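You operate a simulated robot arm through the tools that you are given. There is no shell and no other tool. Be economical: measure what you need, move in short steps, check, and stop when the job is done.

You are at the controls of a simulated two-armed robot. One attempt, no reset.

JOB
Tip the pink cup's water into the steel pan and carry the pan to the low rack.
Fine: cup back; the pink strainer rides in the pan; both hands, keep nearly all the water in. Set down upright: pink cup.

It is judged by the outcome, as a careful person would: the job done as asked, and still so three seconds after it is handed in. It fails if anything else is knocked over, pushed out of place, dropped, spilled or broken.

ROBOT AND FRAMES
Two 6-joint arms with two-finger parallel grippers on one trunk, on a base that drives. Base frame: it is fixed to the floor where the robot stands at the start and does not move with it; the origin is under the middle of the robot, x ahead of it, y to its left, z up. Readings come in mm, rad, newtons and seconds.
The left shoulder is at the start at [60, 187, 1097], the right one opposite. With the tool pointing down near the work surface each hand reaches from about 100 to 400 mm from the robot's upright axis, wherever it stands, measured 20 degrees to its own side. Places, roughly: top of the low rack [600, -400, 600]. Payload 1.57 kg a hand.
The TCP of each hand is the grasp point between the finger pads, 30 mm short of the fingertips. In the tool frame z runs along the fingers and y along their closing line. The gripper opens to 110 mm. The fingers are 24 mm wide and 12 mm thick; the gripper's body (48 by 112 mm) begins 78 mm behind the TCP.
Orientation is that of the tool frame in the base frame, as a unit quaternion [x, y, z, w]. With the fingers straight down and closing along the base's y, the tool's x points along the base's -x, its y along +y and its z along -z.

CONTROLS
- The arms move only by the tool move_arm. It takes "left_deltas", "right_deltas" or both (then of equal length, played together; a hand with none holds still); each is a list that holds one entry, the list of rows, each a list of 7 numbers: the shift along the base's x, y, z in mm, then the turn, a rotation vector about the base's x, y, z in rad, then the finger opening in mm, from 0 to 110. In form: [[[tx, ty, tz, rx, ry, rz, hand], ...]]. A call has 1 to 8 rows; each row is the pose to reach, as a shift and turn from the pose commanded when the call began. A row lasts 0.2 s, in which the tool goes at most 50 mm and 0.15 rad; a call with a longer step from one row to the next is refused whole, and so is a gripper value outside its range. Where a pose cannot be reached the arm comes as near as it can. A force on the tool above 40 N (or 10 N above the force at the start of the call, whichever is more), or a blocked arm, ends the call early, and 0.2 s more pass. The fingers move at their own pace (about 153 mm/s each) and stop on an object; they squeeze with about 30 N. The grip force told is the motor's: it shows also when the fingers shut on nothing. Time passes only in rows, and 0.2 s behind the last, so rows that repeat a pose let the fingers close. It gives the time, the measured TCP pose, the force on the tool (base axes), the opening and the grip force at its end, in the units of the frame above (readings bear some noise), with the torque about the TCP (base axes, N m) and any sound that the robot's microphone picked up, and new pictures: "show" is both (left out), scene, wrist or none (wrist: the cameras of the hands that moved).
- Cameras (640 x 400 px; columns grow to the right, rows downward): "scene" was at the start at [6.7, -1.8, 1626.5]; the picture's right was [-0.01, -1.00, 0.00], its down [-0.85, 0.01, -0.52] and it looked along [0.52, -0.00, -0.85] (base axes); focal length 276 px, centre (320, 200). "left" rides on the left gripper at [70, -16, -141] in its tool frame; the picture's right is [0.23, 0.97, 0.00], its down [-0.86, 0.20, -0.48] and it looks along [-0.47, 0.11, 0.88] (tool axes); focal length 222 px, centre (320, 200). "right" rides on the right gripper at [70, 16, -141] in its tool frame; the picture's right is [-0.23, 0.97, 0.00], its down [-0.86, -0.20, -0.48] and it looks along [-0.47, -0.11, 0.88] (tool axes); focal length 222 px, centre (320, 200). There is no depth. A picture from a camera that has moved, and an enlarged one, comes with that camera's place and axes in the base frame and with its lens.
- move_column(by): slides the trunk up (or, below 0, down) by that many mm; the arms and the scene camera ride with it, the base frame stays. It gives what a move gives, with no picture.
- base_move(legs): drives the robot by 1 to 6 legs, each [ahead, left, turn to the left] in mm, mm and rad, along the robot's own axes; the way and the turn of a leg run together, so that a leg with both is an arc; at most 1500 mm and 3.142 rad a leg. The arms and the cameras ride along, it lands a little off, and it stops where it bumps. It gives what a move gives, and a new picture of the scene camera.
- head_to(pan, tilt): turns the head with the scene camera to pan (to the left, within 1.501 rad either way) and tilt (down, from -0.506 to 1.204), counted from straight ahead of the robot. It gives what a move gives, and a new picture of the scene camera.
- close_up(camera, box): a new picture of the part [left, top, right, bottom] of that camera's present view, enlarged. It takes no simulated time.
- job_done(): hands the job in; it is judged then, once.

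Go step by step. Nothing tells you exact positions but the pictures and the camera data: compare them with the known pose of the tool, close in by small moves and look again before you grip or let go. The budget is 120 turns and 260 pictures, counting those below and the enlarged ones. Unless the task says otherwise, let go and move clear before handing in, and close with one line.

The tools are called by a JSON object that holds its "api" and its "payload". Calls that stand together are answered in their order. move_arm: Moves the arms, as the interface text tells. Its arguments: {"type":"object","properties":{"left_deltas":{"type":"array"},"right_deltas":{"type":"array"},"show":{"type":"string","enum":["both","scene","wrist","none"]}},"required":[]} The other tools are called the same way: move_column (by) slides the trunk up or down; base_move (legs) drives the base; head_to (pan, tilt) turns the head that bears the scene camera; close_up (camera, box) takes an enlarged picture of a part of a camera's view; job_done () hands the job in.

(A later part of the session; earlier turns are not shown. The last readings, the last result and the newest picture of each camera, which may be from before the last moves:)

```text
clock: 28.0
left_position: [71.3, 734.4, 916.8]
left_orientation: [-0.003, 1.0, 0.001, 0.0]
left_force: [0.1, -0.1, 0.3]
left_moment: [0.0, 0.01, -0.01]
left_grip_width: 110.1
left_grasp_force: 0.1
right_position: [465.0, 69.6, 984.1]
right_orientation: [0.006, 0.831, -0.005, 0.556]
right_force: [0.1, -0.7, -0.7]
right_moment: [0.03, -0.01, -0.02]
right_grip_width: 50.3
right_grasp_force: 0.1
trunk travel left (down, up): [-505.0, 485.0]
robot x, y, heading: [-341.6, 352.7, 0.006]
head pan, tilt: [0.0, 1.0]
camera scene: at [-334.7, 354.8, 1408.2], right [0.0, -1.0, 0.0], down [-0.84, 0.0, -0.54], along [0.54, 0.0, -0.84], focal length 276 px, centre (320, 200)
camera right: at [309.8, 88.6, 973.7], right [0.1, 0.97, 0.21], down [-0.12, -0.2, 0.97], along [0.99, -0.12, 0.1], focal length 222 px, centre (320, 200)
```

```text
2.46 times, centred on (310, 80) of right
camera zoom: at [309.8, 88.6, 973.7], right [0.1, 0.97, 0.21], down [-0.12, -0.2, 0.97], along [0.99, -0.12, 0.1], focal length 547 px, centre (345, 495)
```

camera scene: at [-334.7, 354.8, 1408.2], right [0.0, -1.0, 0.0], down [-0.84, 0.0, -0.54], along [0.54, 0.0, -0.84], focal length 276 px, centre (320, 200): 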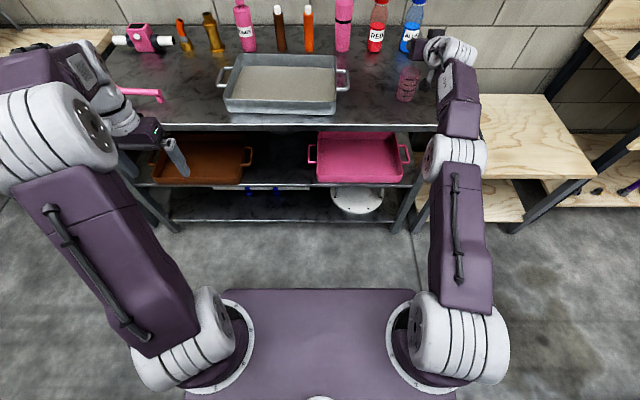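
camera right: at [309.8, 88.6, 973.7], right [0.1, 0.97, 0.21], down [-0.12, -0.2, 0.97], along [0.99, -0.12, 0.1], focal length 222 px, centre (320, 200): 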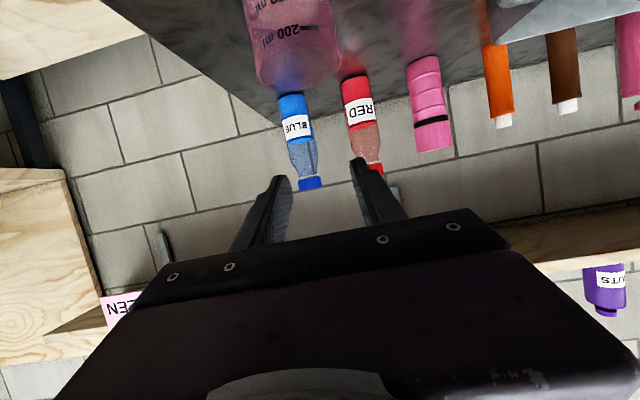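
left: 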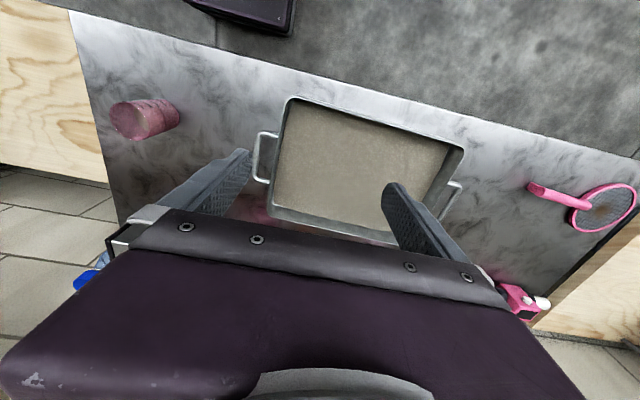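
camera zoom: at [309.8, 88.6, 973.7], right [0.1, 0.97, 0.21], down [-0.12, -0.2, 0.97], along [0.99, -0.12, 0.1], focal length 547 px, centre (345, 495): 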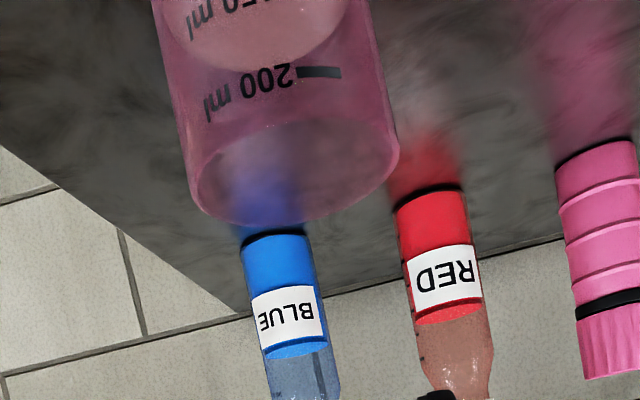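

No spill; the cup is a slightly tapered 200 ml beaker with about 140 ml in it. I'll reopen, go back down the same path and grip with full squeeze, then test with a small lift.

{"api": "move_arm", "payload": {"right_deltas": [[[0, 0, 0, 0, 0, 0, 110], [0, 0, 0, 0, 0, 0, 110], [0, 0, -35, 0, 0, 0, 110], [2, 0, -70, 0, 0, 0, 110], [4, 0, -100, 0, 0, 0, 110], [4, 0, -118, 0, 0, 0, 110], [4, 0, -118, 0, 0, 0, 110]]]}}

{"api": "move_arm", "payload": {"right_deltas": [[[0, 0, 0, 0, 0, 0, 70], [0, 0, 0, 0, 0, 0, 40], [0, 0, 0, 0, 0, 0, 0], [0, 0, 0, 0, 0, 0, 0], [0, 0, 0, 0, 0, 0, 0]]], "show": "none"}}

{"api": "move_arm", "payload": {"right_deltas": [[[0, 0, 2, 0, 0, 0, 0], [0, 0, 6, 0, 0, 0, 0], [0, 0, 10, 0, 0, 0, 0], [0, 0, 12, 0, 0, 0, 0]]]}}

```text
clock: 29.6
left_position: [72.7, 734.8, 916.4]
left_orientation: [-0.002, 1.0, 0.0, 0.0]
left_force: [-0.6, -0.5, 0.1]
left_moment: [0.01, -0.04, 0.0]
left_grip_width: 110.2
left_grasp_force: 0.0
right_position: [471.3, 70.6, 867.8]
right_orientation: [0.004, 0.831, -0.003, 0.556]
right_force: [-0.8, 0.7, -0.4]
right_moment: [0.01, -0.02, 0.03]
right_grip_width: 110.0
right_grasp_force: 0.1
trunk travel left (down, up): [-505.0, 485.0]
robot x, y, heading: [-345.4, 359.0, 0.004]
head pan, tilt: [0.0, 1.0]
camera scene: at [-334.7, 354.9, 1408.2], right [0.0, -1.0, 0.0], down [-0.84, 0.0, -0.54], along [0.54, 0.0, -0.84], focal length 276 px, centre (320, 200)
camera right: at [316.2, 89.8, 857.8], right [0.1, 0.97, 0.21], down [-0.12, -0.2, 0.97], along [0.99, -0.12, 0.1], focal length 222 px, centre (320, 200)
```

scene: 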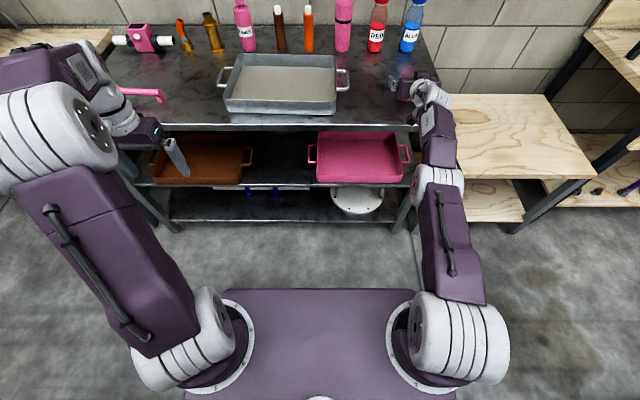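
right: 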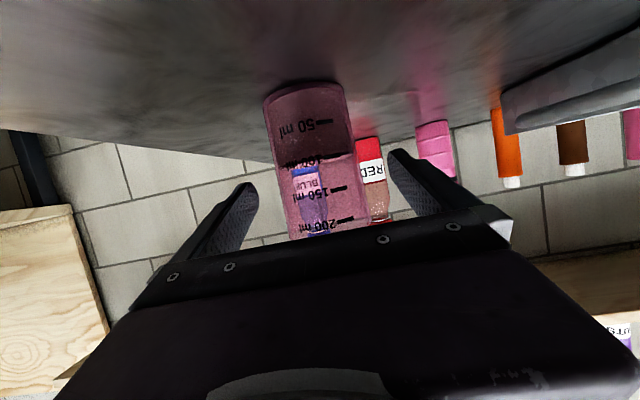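

```text
clock: 30.8
left_position: [71.4, 734.6, 915.8]
left_orientation: [-0.002, 1.0, 0.0, 0.001]
left_force: [-0.5, 0.1, -0.1]
left_moment: [0.0, -0.04, 0.01]
left_grip_width: 109.8
left_grasp_force: 0.0
right_position: [472.1, 71.2, 868.1]
right_orientation: [0.005, 0.831, -0.004, 0.556]
right_force: [0.4, 0.7, -0.7]
right_moment: [-0.04, -0.01, 0.01]
right_grip_width: 58.7
right_grasp_force: 30.2
trunk travel left (down, up): [-505.0, 485.0]
robot x, y, heading: [-343.3, 358.9, 0.003]
head pan, tilt: [0.0, 1.0]
```

```text
clock: 31.8
left_position: [72.1, 735.1, 915.5]
left_orientation: [-0.001, 1.0, 0.0, 0.0]
left_force: [-0.4, 0.0, 0.2]
left_moment: [0.02, 0.01, 0.02]
left_grip_width: 110.1
left_grasp_force: 0.2
right_position: [472.2, 69.8, 877.0]
right_orientation: [0.005, 0.831, -0.004, 0.556]
right_force: [0.1, 0.5, -1.2]
right_moment: [-0.02, 0.02, -0.01]
right_grip_width: 59.1
right_grasp_force: 30.1
trunk travel left (down, up): [-505.0, 485.0]
robot x, y, heading: [-350.0, 356.7, 0.009]
head pan, tilt: [0.0, 1.0]
camera scene: at [-334.3, 354.7, 1408.2], right [0.0, -1.0, 0.0], down [-0.84, 0.0, -0.54], along [0.54, 0.0, -0.84], focal length 276 px, centre (320, 200)
camera right: at [316.4, 88.8, 867.1], right [0.1, 0.97, 0.21], down [-0.12, -0.2, 0.97], along [0.99, -0.12, 0.1], focal length 222 px, centre (320, 200)
```

scene: 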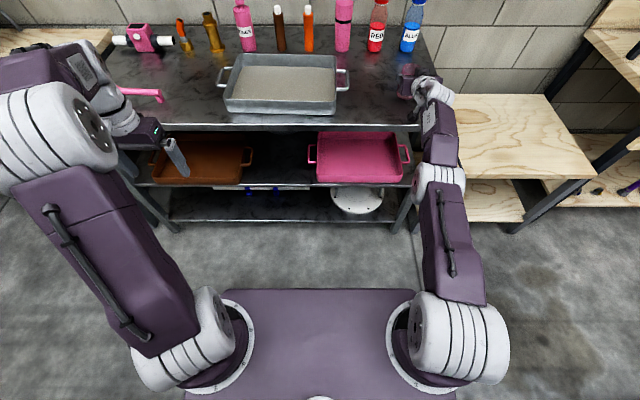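
right: 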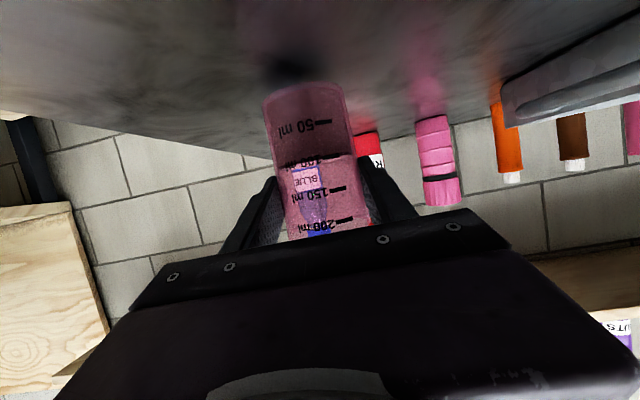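

The shadow separated from the cup, so it is lifted. I'll lift slowly a bit more and check for slip.

{"api": "move_arm", "payload": {"right_deltas": [[[0, 0, 4, 0, 0, 0, 0], [0, 0, 10, 0, 0, 0, 0], [0, 0, 16, 0, 0, 0, 0], [0, 0, 22, 0, 0, 0, 0], [0, 0, 28, 0, 0, 0, 0], [0, 0, 32, 0, 0, 0, 0]]], "show": "wrist"}}

```text
clock: 33.2
left_position: [70.7, 734.2, 917.2]
left_orientation: [-0.002, 1.0, 0.0, 0.0]
left_force: [0.2, 0.2, 0.1]
left_moment: [0.03, -0.03, 0.02]
left_grip_width: 110.1
left_grasp_force: 0.0
right_position: [472.8, 69.9, 908.0]
right_orientation: [0.005, 0.831, -0.004, 0.556]
right_force: [0.9, 0.2, -1.5]
right_moment: [0.0, -0.03, 0.04]
right_grip_width: 58.8
right_grasp_force: 29.8
trunk travel left (down, up): [-505.0, 485.0]
robot x, y, heading: [-344.0, 354.7, 0.006]
head pan, tilt: [0.0, 1.0]
camera right: at [315.8, 88.4, 898.5], right [0.1, 0.97, 0.21], down [-0.12, -0.2, 0.97], along [0.99, -0.12, 0.1], focal length 222 px, centre (320, 200)
```

right: 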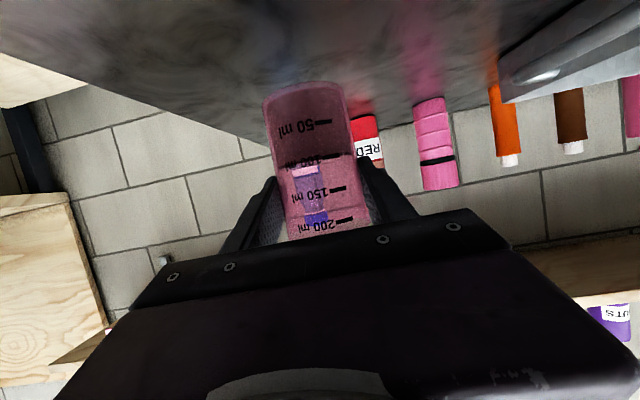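

It holds firmly now. Lifting to travel height.

{"api": "move_arm", "payload": {"right_deltas": [[[0, 0, 6, 0, 0, 0, 0], [0, 0, 18, 0, 0, 0, 0], [0, 0, 32, 0, 0, 0, 0], [0, 0, 46, 0, 0, 0, 0], [0, 0, 60, 0, 0, 0, 0], [0, 0, 74, 0, 0, 0, 0], [0, 0, 86, 0, 0, 0, 0], [0, 0, 92, 0, 0, 0, 0]]], "show": "wrist"}}

{"api": "base_move", "payload": {"legs": [[0, 60, 0]]}}

{"api": "close_up", "payload": {"camera": "right", "box": [220, 60, 420, 250]}}

```text
clock: 35.0
left_position: [72.5, 735.3, 917.3]
left_orientation: [-0.002, 1.0, 0.001, 0.0]
left_force: [0.5, 0.0, 0.5]
left_moment: [0.02, -0.03, -0.02]
left_grip_width: 110.0
left_grasp_force: 0.0
right_position: [462.6, 71.0, 992.2]
right_orientation: [0.005, 0.831, -0.004, 0.557]
right_force: [-0.2, -0.3, -1.6]
right_moment: [0.01, -0.04, 0.0]
right_grip_width: 58.7
right_grasp_force: 30.3
right hand out of reach, approached as far as the arm can: row 5, 6, 7, 8
trunk travel left (down, up): [-505.0, 485.0]
robot x, y, heading: [-344.6, 361.2, 0.002]
head pan, tilt: [0.0, 1.0]
camera right: at [307.4, 88.8, 982.1], right [0.1, 0.97, 0.21], down [-0.12, -0.2, 0.97], along [0.99, -0.12, 0.1], focal length 222 px, centre (320, 200)
```

right: 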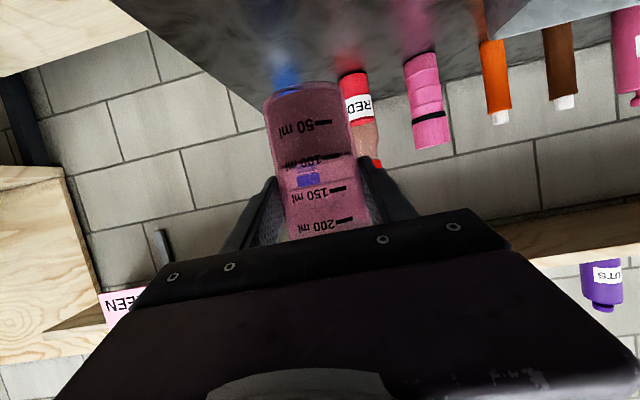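

```text
clock: 36.0
left_position: [72.2, 796.0, 915.1]
left_orientation: [-0.002, 1.0, -0.001, 0.0]
left_force: [-0.6, 0.3, -0.4]
left_moment: [-0.07, -0.04, 0.0]
left_grip_width: 109.9
left_grasp_force: 0.2
right_position: [463.1, 131.6, 991.9]
right_orientation: [0.005, 0.831, -0.005, 0.556]
right_force: [-0.4, 0.2, -1.9]
right_moment: [0.03, 0.02, -0.02]
right_grip_width: 58.7
right_grasp_force: 29.9
trunk travel left (down, up): [-505.0, 485.0]
robot x, y, heading: [-346.6, 413.2, 0.007]
head pan, tilt: [0.0, 1.0]
camera scene: at [-334.5, 416.4, 1408.2], right [0.0, -1.0, 0.0], down [-0.84, 0.0, -0.54], along [0.54, 0.0, -0.84], focal length 276 px, centre (320, 200)
```

scene: 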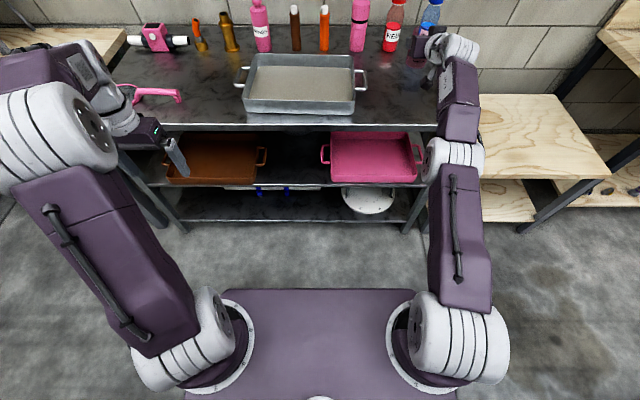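

```text
2.11 times, centred on (320, 155) of right
camera zoom: at [306.7, 149.4, 982.7], right [0.1, 0.97, 0.21], down [-0.12, -0.2, 0.97], along [0.99, -0.12, 0.1], focal length 468 px, centre (320, 295)
```

zoom: 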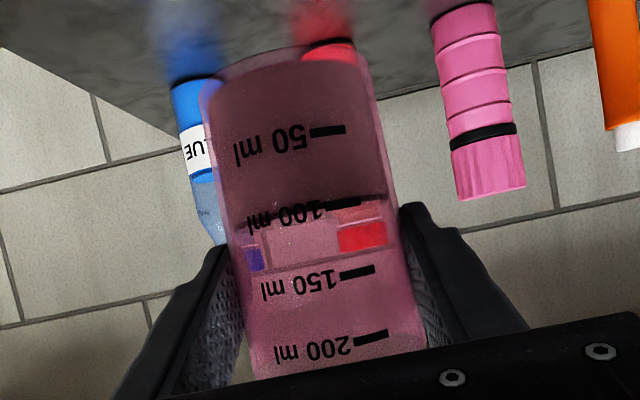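

Level and stable. Driving left so the cup is over the pan's y-range.

{"api": "base_move", "payload": {"legs": [[0, 325, 0]]}}

{"api": "close_up", "payload": {"camera": "right", "box": [100, 0, 540, 260]}}

```text
clock: 38.1
left_position: [69.8, 1118.1, 916.9]
left_orientation: [-0.003, 1.0, 0.0, 0.0]
left_force: [-0.4, 0.2, 0.2]
left_moment: [0.0, -0.01, 0.01]
left_grip_width: 110.1
left_grasp_force: 0.0
right_position: [461.6, 455.5, 992.3]
right_orientation: [0.003, 0.831, -0.003, 0.557]
right_force: [-0.1, 0.8, -2.5]
right_moment: [-0.04, -0.01, 0.0]
right_grip_width: 58.8
right_grasp_force: 30.4
trunk travel left (down, up): [-505.0, 485.0]
robot x, y, heading: [-343.3, 740.5, 0.01]
head pan, tilt: [0.0, 1.0]
camera scene: at [-336.1, 737.8, 1408.2], right [0.01, -1.0, 0.0], down [-0.84, -0.01, -0.54], along [0.54, 0.0, -0.84], focal length 276 px, centre (320, 200)
```

scene: 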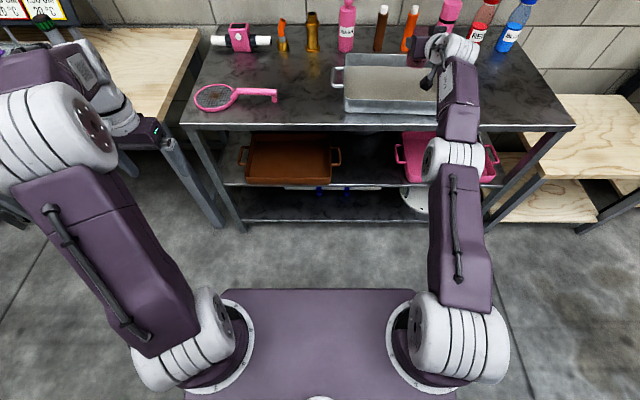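

```text
1.45 times, centred on (320, 130) of right
camera zoom: at [305.7, 472.6, 982.4], right [0.1, 0.97, 0.21], down [-0.12, -0.2, 0.97], along [0.99, -0.12, 0.1], focal length 323 px, centre (320, 302)
```

zoom: 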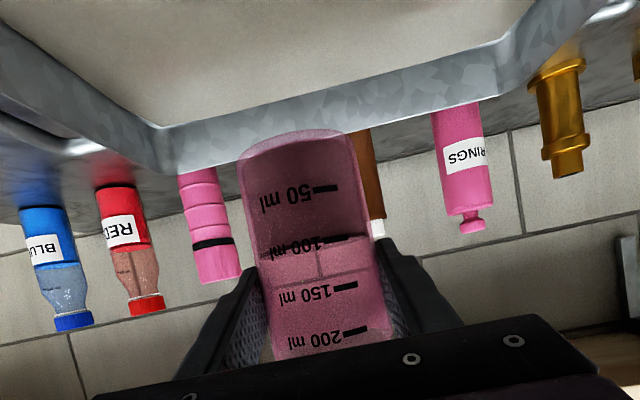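

The cup is over the front of the pan. The pour needs the wrist to swing forward, so I'll pre-tilt the cup a safe 0.45 rad while retracting the hand, then bring the robot closer.

{"api": "move_arm", "payload": {"right_deltas": [[[-8, 0, 0, 0, 0.02, 0, 0], [-28, 0, 5, 0, 0.06, 0, 0], [-55, 0, 10, 0, 0.13, 0, 0], [-85, 0, 15, 0, 0.21, 0, 0], [-115, 0, 20, 0, 0.3, 0, 0], [-145, 0, 20, 0, 0.38, 0, 0], [-168, 0, 20, 0, 0.43, 0, 0], [-180, 0, 20, 0, 0.45, 0, 0]]]}}

```text
clock: 39.9
left_position: [69.8, 1118.3, 916.7]
left_orientation: [-0.002, 1.0, 0.0, 0.0]
left_force: [-0.2, -0.6, -0.4]
left_moment: [-0.03, -0.03, 0.01]
left_grip_width: 110.1
left_grasp_force: 0.1
right_position: [277.5, 449.4, 1009.6]
right_orientation: [0.002, 0.933, 0.0, 0.36]
right_force: [-0.5, 0.5, -1.1]
right_moment: [-0.01, -0.01, 0.01]
right_grip_width: 58.8
right_grasp_force: 29.9
right hand out of reach, approached as far as the arm can: row 1, 2, 7, 8
trunk travel left (down, up): [-505.0, 485.0]
robot x, y, heading: [-343.9, 739.8, 0.01]
head pan, tilt: [0.0, 1.0]
camera scene: at [-336.5, 737.0, 1408.2], right [0.01, -1.0, 0.0], down [-0.84, -0.01, -0.54], along [0.54, 0.0, -0.84], focal length 276 px, centre (320, 200)
camera right: at [132.5, 466.1, 1067.5], right [0.17, 0.97, 0.15], down [0.31, -0.2, 0.93], along [0.93, -0.11, -0.34], focal length 222 px, centre (320, 200)
```

scene: 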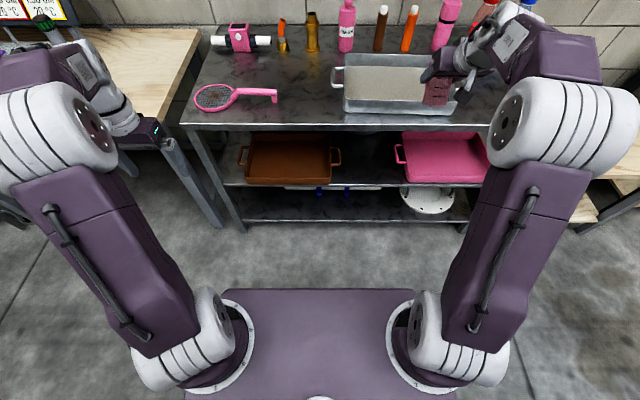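
right: 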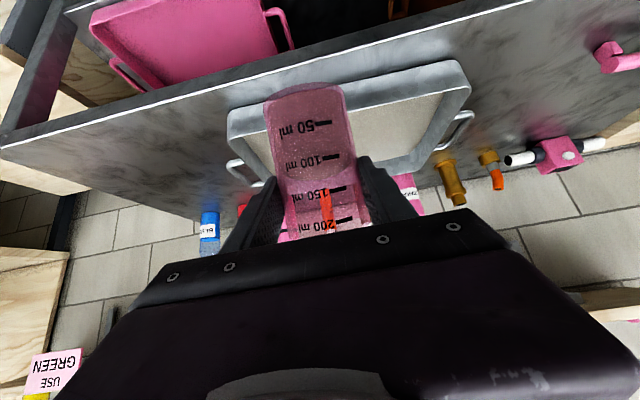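

Cup tilted ~26°, water safely inside. Driving forward.

{"api": "base_move", "payload": {"legs": [[120, 0, 0]]}}

{"api": "move_arm", "payload": {"right_deltas": [[[-8, 0, 0, 0, 0.02, 0, 0], [-25, 0, 0, 0, 0.05, 0, 0], [-45, 0, 0, 0, 0.09, 0, 0], [-65, 0, 0, 0, 0.13, 0, 0], [-85, 0, 0, 0, 0.16, 0, 0], [-102, 0, 0, 0, 0.18, 0, 0], [-110, 0, 0, 0, 0.2, 0, 0]]], "show": "wrist"}}

```text
clock: 41.2
left_position: [188.4, 1117.6, 917.4]
left_orientation: [-0.002, 1.0, 0.0, 0.0]
left_force: [0.1, -0.2, -0.1]
left_moment: [-0.05, 0.02, -0.03]
left_grip_width: 110.2
left_grasp_force: 0.1
right_position: [397.3, 448.8, 1008.8]
right_orientation: [0.001, 0.933, 0.001, 0.36]
right_force: [-0.2, 0.3, -1.8]
right_moment: [0.0, 0.01, 0.04]
right_grip_width: 58.8
right_grasp_force: 30.3
trunk travel left (down, up): [-505.0, 485.0]
robot x, y, heading: [-228.2, 736.0, 0.007]
head pan, tilt: [0.0, 1.0]
camera scene: at [-217.4, 737.7, 1408.2], right [0.0, -1.0, 0.0], down [-0.84, 0.0, -0.54], along [0.54, 0.0, -0.84], focal length 276 px, centre (320, 200)
```

scene: 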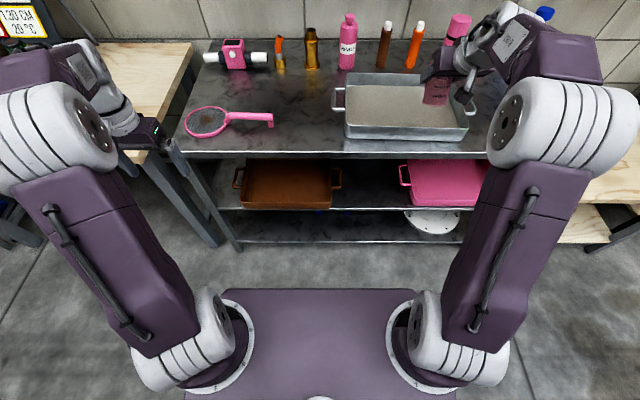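

```text
clock: 42.8
left_position: [187.7, 1117.8, 916.5]
left_orientation: [-0.002, 1.0, 0.0, 0.0]
left_force: [-0.1, -0.5, -0.4]
left_moment: [0.0, -0.02, 0.02]
left_grip_width: 109.8
left_grasp_force: 0.1
right_position: [280.5, 436.4, 1001.2]
right_orientation: [0.0, 0.963, 0.008, 0.269]
right_force: [0.3, 0.4, -1.3]
right_moment: [-0.02, -0.02, 0.02]
right_grip_width: 58.7
right_grasp_force: 30.3
right hand out of reach, approached as far as the arm can: row 3, 4, 5, 6, 7
trunk travel left (down, up): [-505.0, 485.0]
robot x, y, heading: [-230.1, 739.0, 0.005]
head pan, tilt: [0.0, 1.0]
camera right: at [147.5, 451.8, 1086.8], right [0.19, 0.97, 0.13], down [0.48, -0.21, 0.85], along [0.86, -0.1, -0.51], focal length 222 px, centre (320, 200)
```

right: 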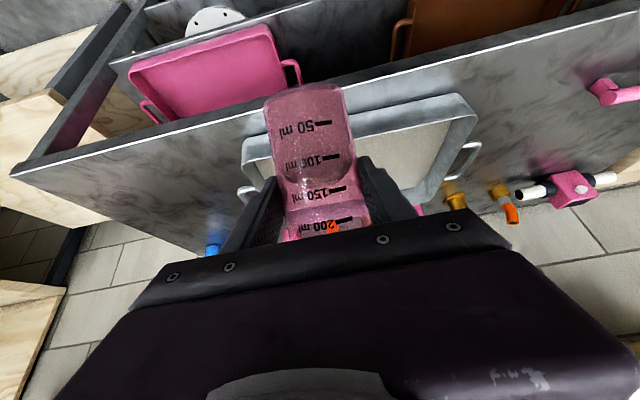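

Cup tilt now ~37°. Driving forward 160 brings the lip over the pan.

{"api": "base_move", "payload": {"legs": [[160, 0, 0]]}}

{"api": "close_up", "payload": {"camera": "right", "box": [150, 30, 550, 270]}}

```text
clock: 44.2
left_position: [348.6, 1117.8, 916.6]
left_orientation: [-0.002, 1.0, 0.0, 0.0]
left_force: [0.8, -2.0, 1.6]
left_moment: [-0.03, 0.01, 0.01]
left_grip_width: 110.1
left_grasp_force: 0.1
right_position: [438.9, 437.3, 1000.3]
right_orientation: [0.002, 0.963, 0.007, 0.27]
right_force: [0.4, 0.4, -1.6]
right_moment: [0.01, 0.0, 0.06]
right_grip_width: 58.8
right_grasp_force: 30.0
trunk travel left (down, up): [-505.0, 485.0]
robot x, y, heading: [-70.8, 740.7, 0.002]
head pan, tilt: [0.0, 1.0]
camera scene: at [-58.4, 738.3, 1408.2], right [0.0, -1.0, 0.0], down [-0.84, 0.0, -0.54], along [0.54, 0.0, -0.84], focal length 276 px, centre (320, 200)
```

scene: 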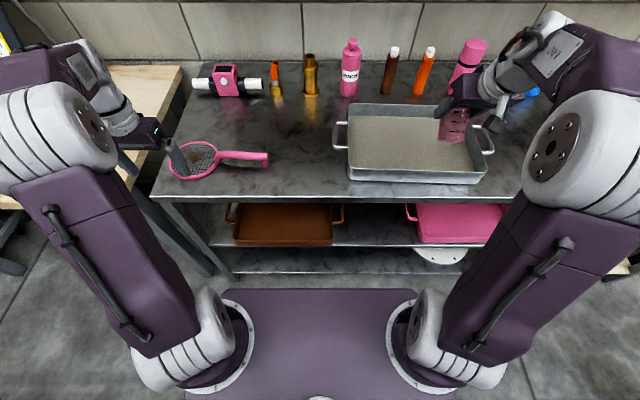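

```text
1.60 times, centred on (350, 150) of right
camera zoom: at [306.8, 452.2, 1086.5], right [0.19, 0.97, 0.13], down [0.48, -0.21, 0.85], along [0.85, -0.1, -0.51], focal length 355 px, centre (272, 280)
```

zoom: 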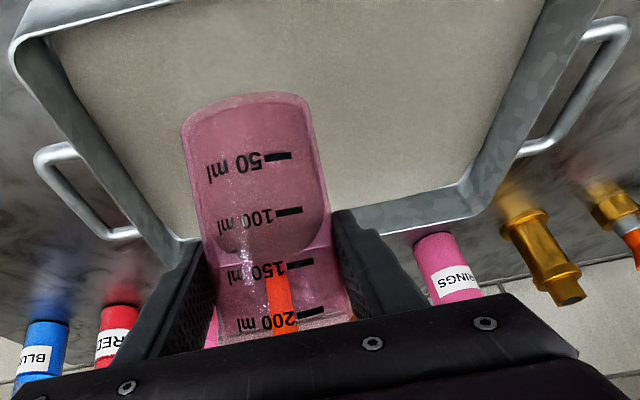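

The lip is well inside the pan. Beginning a slow pour, lowering slightly.

{"api": "move_arm", "payload": {"right_deltas": [[[0, 2, -10, 0, 0.05, 0, 0], [0, 5, -22, 0, 0.1, 0, 0], [0, 8, -32, 0, 0.16, 0, 0], [0, 10, -40, 0, 0.22, 0, 0], [0, 10, -45, 0, 0.28, 0, 0], [0, 10, -45, 0, 0.34, 0, 0], [0, 10, -45, 0, 0.4, 0, 0], [0, 10, -45, 0, 0.46, 0, 0]]]}}

```text
clock: 46.0
left_position: [347.5, 1118.2, 915.9]
left_orientation: [-0.001, 1.0, 0.0, 0.0]
left_force: [-0.3, -0.3, -0.5]
left_moment: [-0.01, 0.0, -0.02]
left_grip_width: 109.9
left_grasp_force: 0.1
right_position: [413.0, 426.8, 928.4]
right_orientation: [-0.004, 0.988, 0.061, 0.145]
right_force: [0.3, 0.4, -1.3]
right_moment: [0.0, -0.01, -0.01]
right_grip_width: 58.8
right_grasp_force: 30.3
right hand out of reach, approached as far as the arm can: row 1, 2, 3, 4, 5, 6, 7, 8
trunk travel left (down, up): [-505.0, 485.0]
robot x, y, heading: [-65.4, 736.2, -0.0]
head pan, tilt: [0.0, 1.0]
camera scene: at [-59.4, 738.2, 1408.2], right [0.0, -1.0, 0.0], down [-0.84, 0.0, -0.54], along [0.54, 0.0, -0.84], focal length 276 px, centre (320, 200)
camera right: at [305.7, 426.0, 1044.9], right [0.19, 0.96, 0.18], down [0.69, -0.26, 0.68], along [0.7, -0.01, -0.71], focal length 222 px, centre (320, 200)
```

scene: 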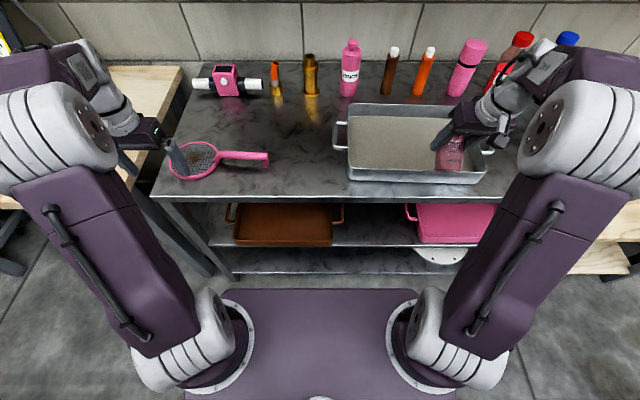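
right: 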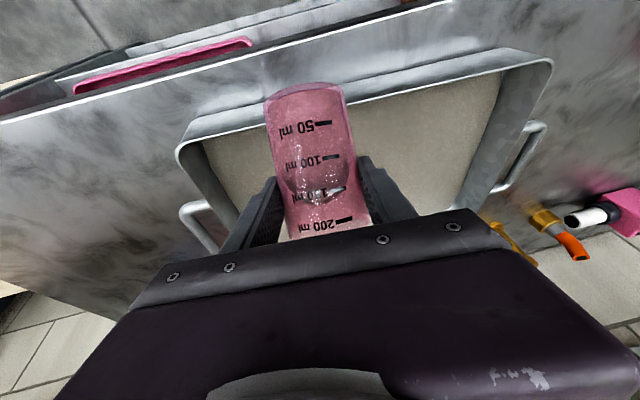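

The wrist tracks imperfectly here and drifted back a bit; the cup is at ~52° and nothing has spilled. I'll correct position and roll slowly to see if it can follow.

{"api": "move_arm", "payload": {"right_deltas": [[[8, 3, 10, -0.04, 0, 0, 0], [16, 6, 20, -0.08, 0, 0, 0], [22, 10, 26, -0.11, 0, 0, 0], [22, 10, 26, -0.11, 0, 0, 0]]]}}

```text
clock: 47.0
left_position: [347.2, 1117.6, 916.6]
left_orientation: [-0.001, 1.0, 0.0, 0.0]
left_force: [-0.2, 0.4, -0.8]
left_moment: [0.0, 0.02, 0.01]
left_grip_width: 109.9
left_grasp_force: 0.0
right_position: [418.5, 417.8, 936.9]
right_orientation: [-0.017, 0.984, 0.044, 0.17]
right_force: [-0.2, -0.2, -0.1]
right_moment: [0.01, 0.0, 0.02]
right_grip_width: 58.5
right_grasp_force: 30.2
right hand out of reach, approached as far as the arm can: row 1, 2, 3, 4
trunk travel left (down, up): [-505.0, 485.0]
robot x, y, heading: [-65.5, 742.9, 0.007]
head pan, tilt: [0.0, 1.0]
camera scene: at [-59.5, 738.3, 1408.2], right [0.0, -1.0, 0.0], down [-0.84, 0.0, -0.54], along [0.54, 0.0, -0.84], focal length 276 px, centre (320, 200)
camera right: at [305.4, 420.4, 1049.8], right [0.17, 0.97, 0.15], down [0.65, -0.23, 0.72], along [0.74, -0.02, -0.68], focal length 222 px, centre (320, 200)
```

scene: 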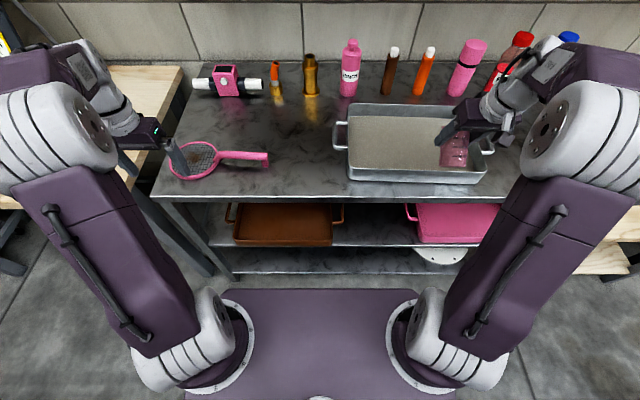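
right: 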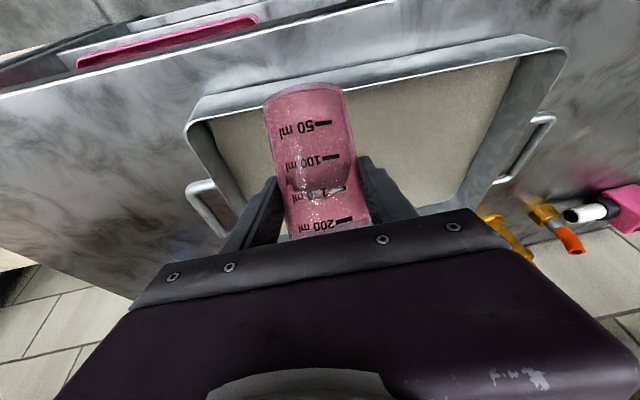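

Tool-down is limited because the trunk is low and the forearm slopes up. Raising the trunk will free the pour direction, so I'll raise it and bring the hand back down.

{"api": "move_column", "payload": {"by": 120}}

{"api": "move_arm", "payload": {"right_deltas": [[[4, 3, -12, -0.03, 0, 0, 0], [10, 6, -30, -0.05, 0, 0, 0], [16, 10, -50, -0.05, 0, 0, 0], [20, 14, -70, -0.05, 0, 0, 0], [20, 18, -90, -0.05, 0, 0, 0], [20, 20, -100, -0.05, 0, 0, 0]]], "show": "wrist"}}

```text
clock: 48.5
left_position: [347.8, 1119.4, 1035.6]
left_orientation: [-0.002, 1.0, 0.0, -0.001]
left_force: [-0.7, -1.2, -0.3]
left_moment: [-0.01, 0.0, 0.0]
left_grip_width: 110.0
left_grasp_force: 0.1
right_position: [418.3, 418.6, 1060.1]
right_orientation: [-0.016, 0.985, 0.043, 0.169]
right_force: [-0.5, 0.5, -2.5]
right_moment: [-0.03, 0.02, -0.02]
right_grip_width: 58.8
right_grasp_force: 30.2
trunk travel left (down, up): [-625.0, 365.0]
robot x, y, heading: [-65.5, 738.7, -0.0]
head pan, tilt: [0.0, 1.0]
```

```text
clock: 49.9
left_position: [347.3, 1118.6, 1036.0]
left_orientation: [-0.002, 1.0, 0.0, 0.0]
left_force: [-0.3, 0.4, 0.1]
left_moment: [-0.01, -0.02, -0.02]
left_grip_width: 110.0
left_grasp_force: 0.1
right_position: [437.6, 438.6, 959.7]
right_orientation: [-0.021, 0.985, 0.02, 0.169]
right_force: [0.9, -0.1, -1.6]
right_moment: [-0.01, -0.04, 0.01]
right_grip_width: 58.7
right_grasp_force: 30.1
right hand out of reach, approached as far as the arm can: row 1, 2, 3, 4
trunk travel left (down, up): [-625.0, 365.0]
robot x, y, heading: [-72.6, 739.5, -0.0]
head pan, tilt: [0.0, 1.0]
camera right: at [325.8, 447.0, 1070.0], right [0.17, 0.98, 0.11], down [0.66, -0.19, 0.73], along [0.74, -0.05, -0.67], focal length 222 px, centre (320, 200)
```

right: 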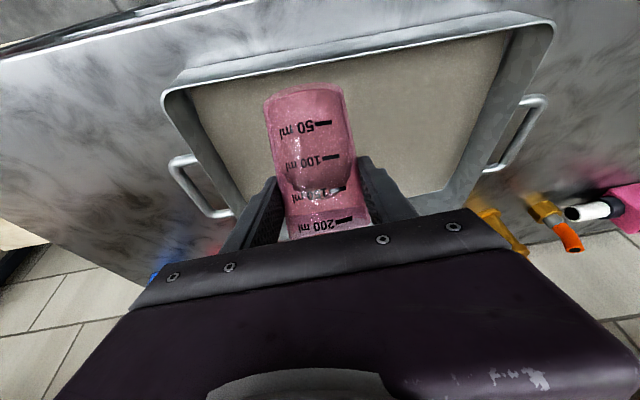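

That reached exactly. One more trunk raise, then pour.

{"api": "move_column", "payload": {"by": 110}}

{"api": "move_arm", "payload": {"right_deltas": [[[0, 0, -12, 0, 0, 0, 0], [3, 3, -30, 0.0, 0.0, 0, 0], [6, 6, -50, 0.0, 0.0, 0, 0], [8, 8, -70, 0, 0, 0, 0], [8, 10, -90, 0, 0, 0, 0], [8, 10, -105, 0, 0, 0, 0]]], "show": "scene"}}

```text
clock: 51.3
left_position: [347.7, 1117.6, 1146.3]
left_orientation: [-0.001, 1.0, 0.0, 0.0]
left_force: [0.8, 0.5, 0.1]
left_moment: [-0.01, 0.03, -0.01]
left_grip_width: 110.1
left_grasp_force: 0.1
right_position: [438.6, 439.4, 1069.7]
right_orientation: [-0.021, 0.985, 0.021, 0.17]
right_force: [-0.6, 0.2, -1.2]
right_moment: [0.01, -0.04, -0.02]
right_grip_width: 58.7
right_grasp_force: 30.1
trunk travel left (down, up): [-735.0, 255.0]
robot x, y, heading: [-64.9, 738.3, 0.007]
head pan, tilt: [0.0, 1.0]
```

```text
clock: 52.7
left_position: [347.8, 1118.4, 1145.7]
left_orientation: [-0.001, 1.0, 0.0, 0.0]
left_force: [-0.1, -1.0, -0.2]
left_moment: [-0.01, 0.02, 0.01]
left_grip_width: 110.2
left_grasp_force: 0.1
right_position: [446.8, 449.7, 963.0]
right_orientation: [-0.02, 0.985, 0.019, 0.168]
right_force: [0.0, 0.3, -2.1]
right_moment: [-0.01, -0.04, 0.0]
right_grip_width: 58.6
right_grasp_force: 30.0
trunk travel left (down, up): [-735.0, 255.0]
robot x, y, heading: [-68.4, 739.1, -0.0]
head pan, tilt: [0.0, 1.0]
camera scene: at [-59.0, 738.1, 1638.2], right [0.0, -1.0, 0.0], down [-0.84, 0.0, -0.54], along [0.54, 0.0, -0.84], focal length 276 px, centre (320, 200)
```

scene: 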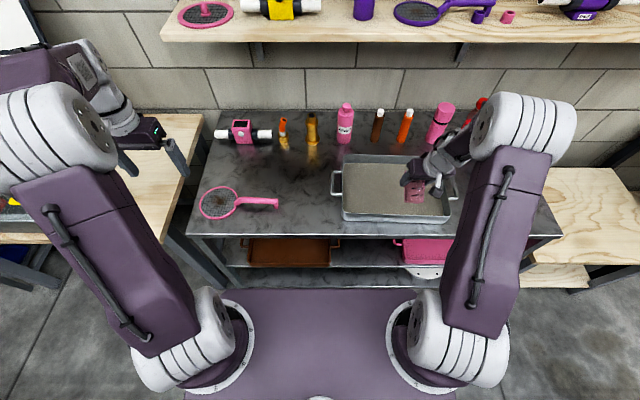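

All reached. Pouring now.

{"api": "move_arm", "payload": {"right_deltas": [[[0, 0, 0, 0, 0.05, 0, 0], [0, 0, 0, 0, 0.1, 0, 0], [0, 0, 0, 0, 0.15, 0, 0], [0, 0, 0, 0, 0.2, 0, 0], [0, 0, 0, 0, 0.25, 0, 0], [0, 0, 0, 0, 0.3, 0, 0], [0, 0, 0, 0, 0.36, 0, 0], [0, 0, 0, 0, 0.42, 0, 0]]], "show": "both"}}

{"api": "close_up", "payload": {"camera": "scene", "box": [180, 0, 300, 75]}}

```text
clock: 54.5
left_position: [348.0, 1119.0, 1145.7]
left_orientation: [-0.002, 1.0, 0.0, 0.0]
left_force: [0.2, 0.2, -0.4]
left_moment: [-0.01, 0.01, 0.03]
left_grip_width: 109.9
left_grasp_force: 0.0
right_position: [410.3, 475.5, 940.2]
right_orientation: [-0.012, 0.996, 0.089, 0.014]
right_force: [-0.6, -0.3, -1.1]
right_moment: [-0.03, -0.03, 0.01]
right_grip_width: 58.8
right_grasp_force: 30.1
right hand out of reach, approached as far as the arm can: row 3, 4, 5, 6, 7, 8
trunk travel left (down, up): [-735.0, 255.0]
robot x, y, heading: [-66.6, 742.5, 0.006]
head pan, tilt: [0.0, 1.0]
camera scene: at [-58.6, 738.9, 1638.2], right [0.0, -1.0, 0.0], down [-0.84, 0.0, -0.54], along [0.54, 0.0, -0.84], focal length 276 px, centre (320, 200)
camera right: at [336.9, 464.8, 1079.9], right [0.2, 0.96, 0.18], down [0.85, -0.26, 0.46], along [0.49, 0.06, -0.87], focal length 222 px, centre (320, 200)
```

scene: 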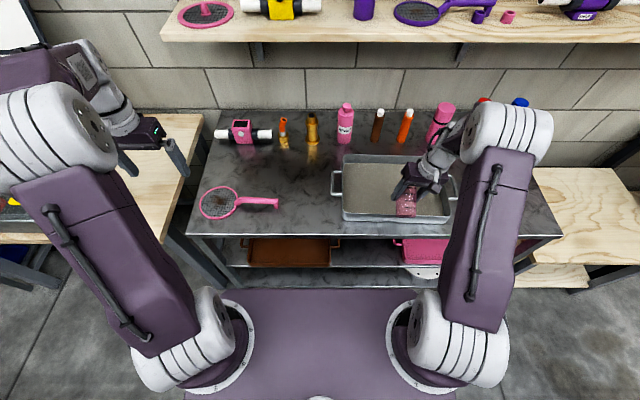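
right: 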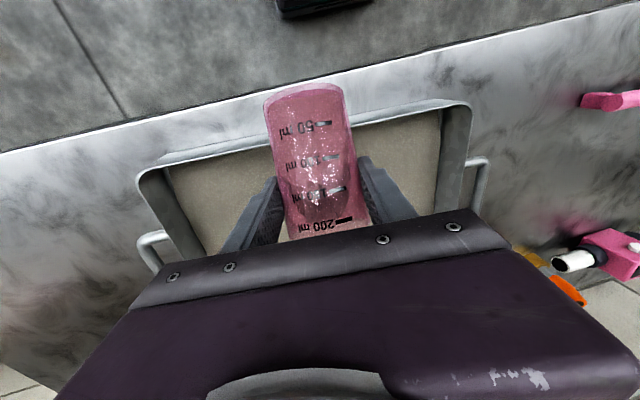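

```text
5.33 times, centred on (240, 38) of scene
camera zoom: at [-58.6, 738.9, 1638.2], right [0.0, -1.0, 0.0], down [-0.84, 0.0, -0.54], along [0.54, 0.0, -0.84], focal length 1472 px, centre (747, 1067)
```

zoom: 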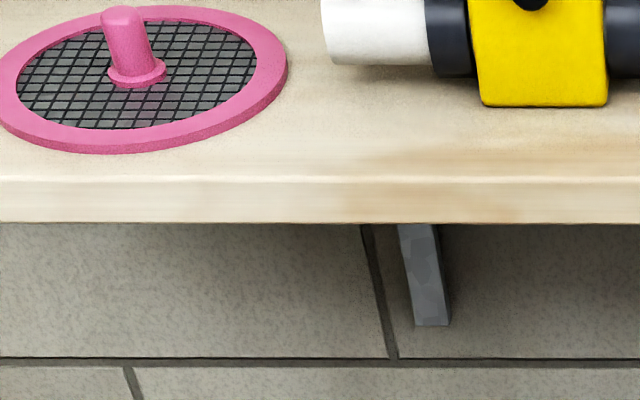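

Water has begun reaching the lip; the wrist needs more trunk height and closeness to continue. I'll raise the trunk and step forward slightly.

{"api": "base_move", "payload": {"legs": [[60, 0, 0]]}}

{"api": "move_column", "payload": {"by": 120}}

{"api": "move_arm", "payload": {"right_deltas": [[[0, -3, -12, -0.04, 0, 0, 0], [-2, -6, -30, -0.08, 0.0, 0, 0], [-6, -10, -50, -0.12, 0.0, 0, 0], [-10, -14, -70, -0.15, 0, 0, 0], [-15, -18, -85, -0.17, 0, 0, 0], [-20, -20, -95, -0.17, 0, 0, 0]]], "show": "both"}}

```text
clock: 55.5
left_position: [401.6, 1118.8, 1147.4]
left_orientation: [-0.001, 1.0, 0.0, 0.002]
left_force: [-0.4, -0.2, -0.2]
left_moment: [0.0, -0.02, 0.0]
left_grip_width: 109.9
left_grasp_force: 0.0
right_position: [464.5, 475.6, 941.8]
right_orientation: [-0.012, 0.996, 0.089, 0.017]
right_force: [-0.8, 0.3, -1.2]
right_moment: [-0.02, -0.05, 0.04]
right_grip_width: 58.6
right_grasp_force: 30.2
trunk travel left (down, up): [-735.0, 255.0]
robot x, y, heading: [-6.1, 741.0, 0.004]
head pan, tilt: [0.0, 1.0]
camera scene: at [-6.9, 738.4, 1638.3], right [0.0, -1.0, 0.0], down [-0.84, 0.0, -0.54], along [0.54, 0.0, -0.84], focal length 276 px, centre (320, 200)
```

scene: 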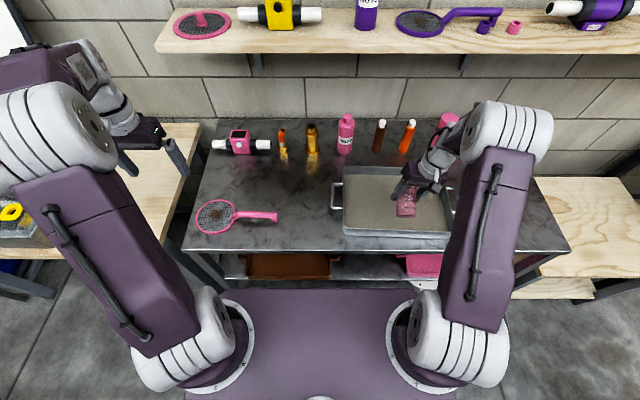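

```text
clock: 57.0
left_position: [405.6, 1119.3, 1267.3]
left_orientation: [-0.001, 1.0, -0.001, -0.001]
left_force: [0.1, 0.3, 0.7]
left_moment: [0.0, 0.01, -0.02]
left_grip_width: 110.1
left_grasp_force: 0.1
right_position: [467.9, 475.2, 1059.3]
right_orientation: [-0.013, 0.996, 0.089, 0.015]
right_force: [0.6, 0.5, -1.3]
right_moment: [0.01, -0.02, 0.0]
right_grip_width: 58.7
right_grasp_force: 30.5
trunk travel left (down, up): [-855.0, 135.0]
robot x, y, heading: [-7.9, 743.2, 0.004]
head pan, tilt: [0.0, 1.0]
```

```text
clock: 58.4
left_position: [405.5, 1118.1, 1266.0]
left_orientation: [-0.001, 1.0, 0.001, 0.001]
left_force: [0.6, -0.9, -0.1]
left_moment: [0.05, -0.02, 0.0]
left_grip_width: 109.9
left_grasp_force: 0.1
right_position: [429.0, 464.3, 966.5]
right_orientation: [-0.014, 0.999, 0.03, 0.034]
right_force: [0.3, -0.7, -0.8]
right_moment: [-0.01, 0.01, -0.02]
right_grip_width: 58.3
right_grasp_force: 29.8
right hand out of reach, approached as far as the arm can: row 1, 2, 3, 4, 5, 6
trunk travel left (down, up): [-855.0, 135.0]
robot x, y, heading: [-10.7, 737.1, 0.003]
head pan, tilt: [0.0, 1.0]
camera scene: at [-1.1, 738.3, 1758.2], right [0.0, -1.0, 0.0], down [-0.84, 0.0, -0.54], along [0.54, 0.0, -0.84], focal length 276 px, centre (320, 200)
camera right: at [350.0, 470.1, 1103.6], right [0.2, 0.98, 0.07], down [0.83, -0.21, 0.52], along [0.53, -0.04, -0.85], focal length 222 px, centre (320, 200)
```

scene: 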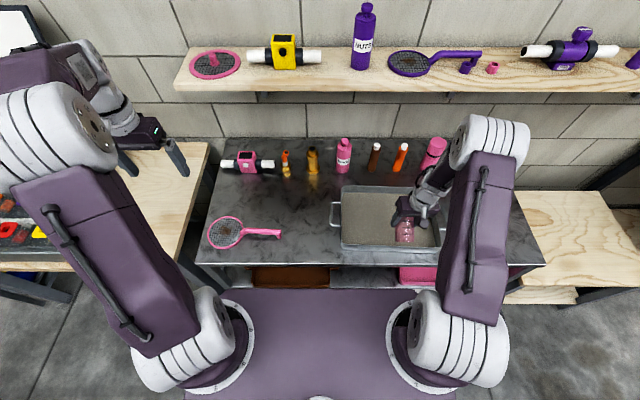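
right: 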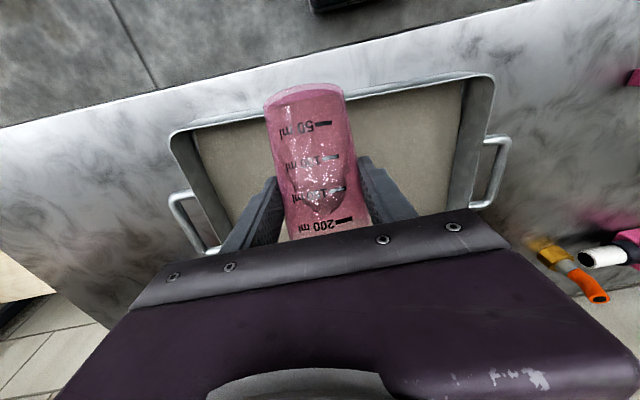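

The hand is at the edge of its tool-down reach (about 510 mm from the axis). I'll shift it inboard along the pan and bring the base a bit closer.

{"api": "move_arm", "payload": {"right_deltas": [[[0, 6, 0, 0, 0, 0, 0], [-3, 20, 0, -0.02, 0.0, 0, 0], [-6, 36, 0, -0.03, 0.0, 0, 0], [-10, 54, 0, -0.03, 0, 0, 0], [-14, 72, 0, -0.03, 0, 0, 0], [-18, 88, 0, -0.03, 0, 0, 0], [-20, 96, 0, -0.03, 0, 0, 0]]], "show": "none"}}

{"api": "base_move", "payload": {"legs": [[50, -30, 0]]}}

```text
clock: 60.0
left_position: [405.1, 1119.0, 1267.0]
left_orientation: [-0.003, 1.0, 0.0, 0.0]
left_force: [0.1, 0.4, -1.1]
left_moment: [-0.01, 0.01, 0.0]
left_grip_width: 110.3
left_grasp_force: 0.0
right_position: [409.4, 560.9, 967.7]
right_orientation: [-0.014, 0.999, 0.017, 0.034]
right_force: [-0.1, 0.4, -0.7]
right_moment: [-0.01, 0.0, -0.01]
right_grip_width: 58.6
right_grasp_force: 30.0
right hand out of reach, approached as far as the arm can: row 3
trunk travel left (down, up): [-855.0, 135.0]
robot x, y, heading: [-9.9, 738.6, -0.003]
head pan, tilt: [0.0, 1.0]
```

```text
clock: 60.9
left_position: [447.1, 1094.3, 1268.2]
left_orientation: [-0.002, 1.0, -0.002, 0.003]
left_force: [-1.2, 0.7, 0.4]
left_moment: [-0.03, -0.07, 0.02]
left_grip_width: 110.0
left_grasp_force: 0.0
right_position: [453.6, 534.8, 971.2]
right_orientation: [-0.015, 0.999, 0.016, 0.037]
right_force: [-0.2, -0.4, -1.4]
right_moment: [-0.02, -0.03, -0.02]
right_grip_width: 58.8
right_grasp_force: 29.8
trunk travel left (down, up): [-855.0, 135.0]
robot x, y, heading: [42.1, 707.7, 0.004]
head pan, tilt: [0.0, 1.0]
camera scene: at [37.8, 715.5, 1758.3], right [0.01, -1.0, 0.0], down [-0.84, -0.01, -0.54], along [0.54, 0.0, -0.84], focal length 276 px, centre (320, 200)
```

scene: 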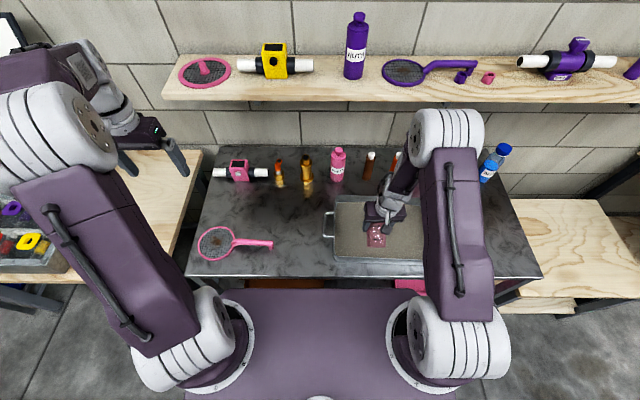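

Now well within reach. Continuing the pour.

{"api": "move_arm", "payload": {"right_deltas": [[[-5, 0, 0, 0, 0.05, 0, 0], [-10, 0, 0, 0, 0.1, 0, 0], [-15, 0, 0, 0, 0.15, 0, 0], [-20, 0, 0, 0, 0.21, 0, 0], [-22, 0, 0, 0, 0.27, 0, 0], [-22, 0, 0, 0, 0.34, 0, 0], [-22, 0, 0, 0, 0.42, 0, 0], [-22, 0, 0, 0, 0.5, 0, 0]]]}}

```text
clock: 62.7
left_position: [453.6, 1092.0, 1267.4]
left_orientation: [-0.003, 1.0, -0.001, 0.001]
left_force: [1.2, -0.5, -0.4]
left_moment: [-0.02, 0.0, -0.02]
left_grip_width: 110.0
left_grasp_force: 0.0
right_position: [381.2, 609.9, 950.7]
right_orientation: [-0.012, 0.979, 0.062, -0.196]
right_force: [-0.2, 0.6, -0.9]
right_moment: [0.02, -0.03, -0.01]
right_grip_width: 58.2
right_grasp_force: 30.1
right hand out of reach, approached as far as the arm can: row 1, 2, 3, 4, 5, 6, 7, 8
trunk travel left (down, up): [-855.0, 135.0]
robot x, y, heading: [37.5, 711.5, 0.005]
head pan, tilt: [0.0, 1.0]
camera scene: at [48.2, 712.4, 1758.2], right [0.0, -1.0, 0.0], down [-0.84, -0.01, -0.54], along [0.54, 0.0, -0.84], focal length 276 px, centre (320, 200)
camera right: at [373.0, 607.4, 1108.3], right [0.21, 0.98, 0.04], down [0.97, -0.21, 0.09], along [0.09, 0.02, -1.0], focal length 222 px, centre (320, 200)
```

scene: 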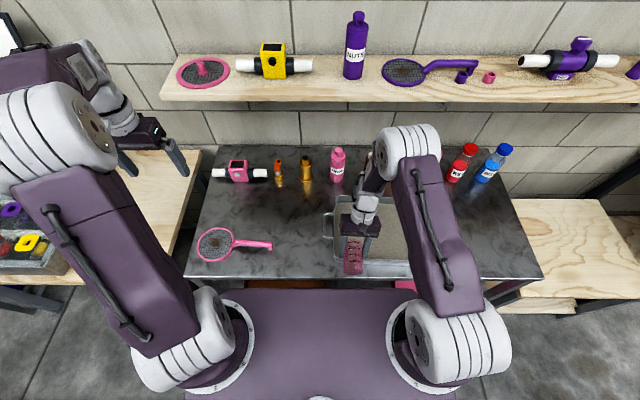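
right: 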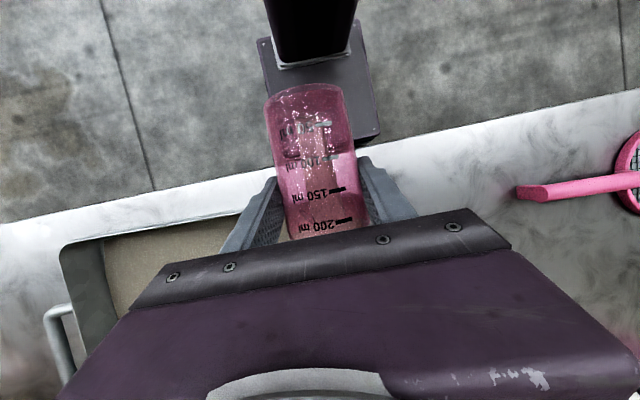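

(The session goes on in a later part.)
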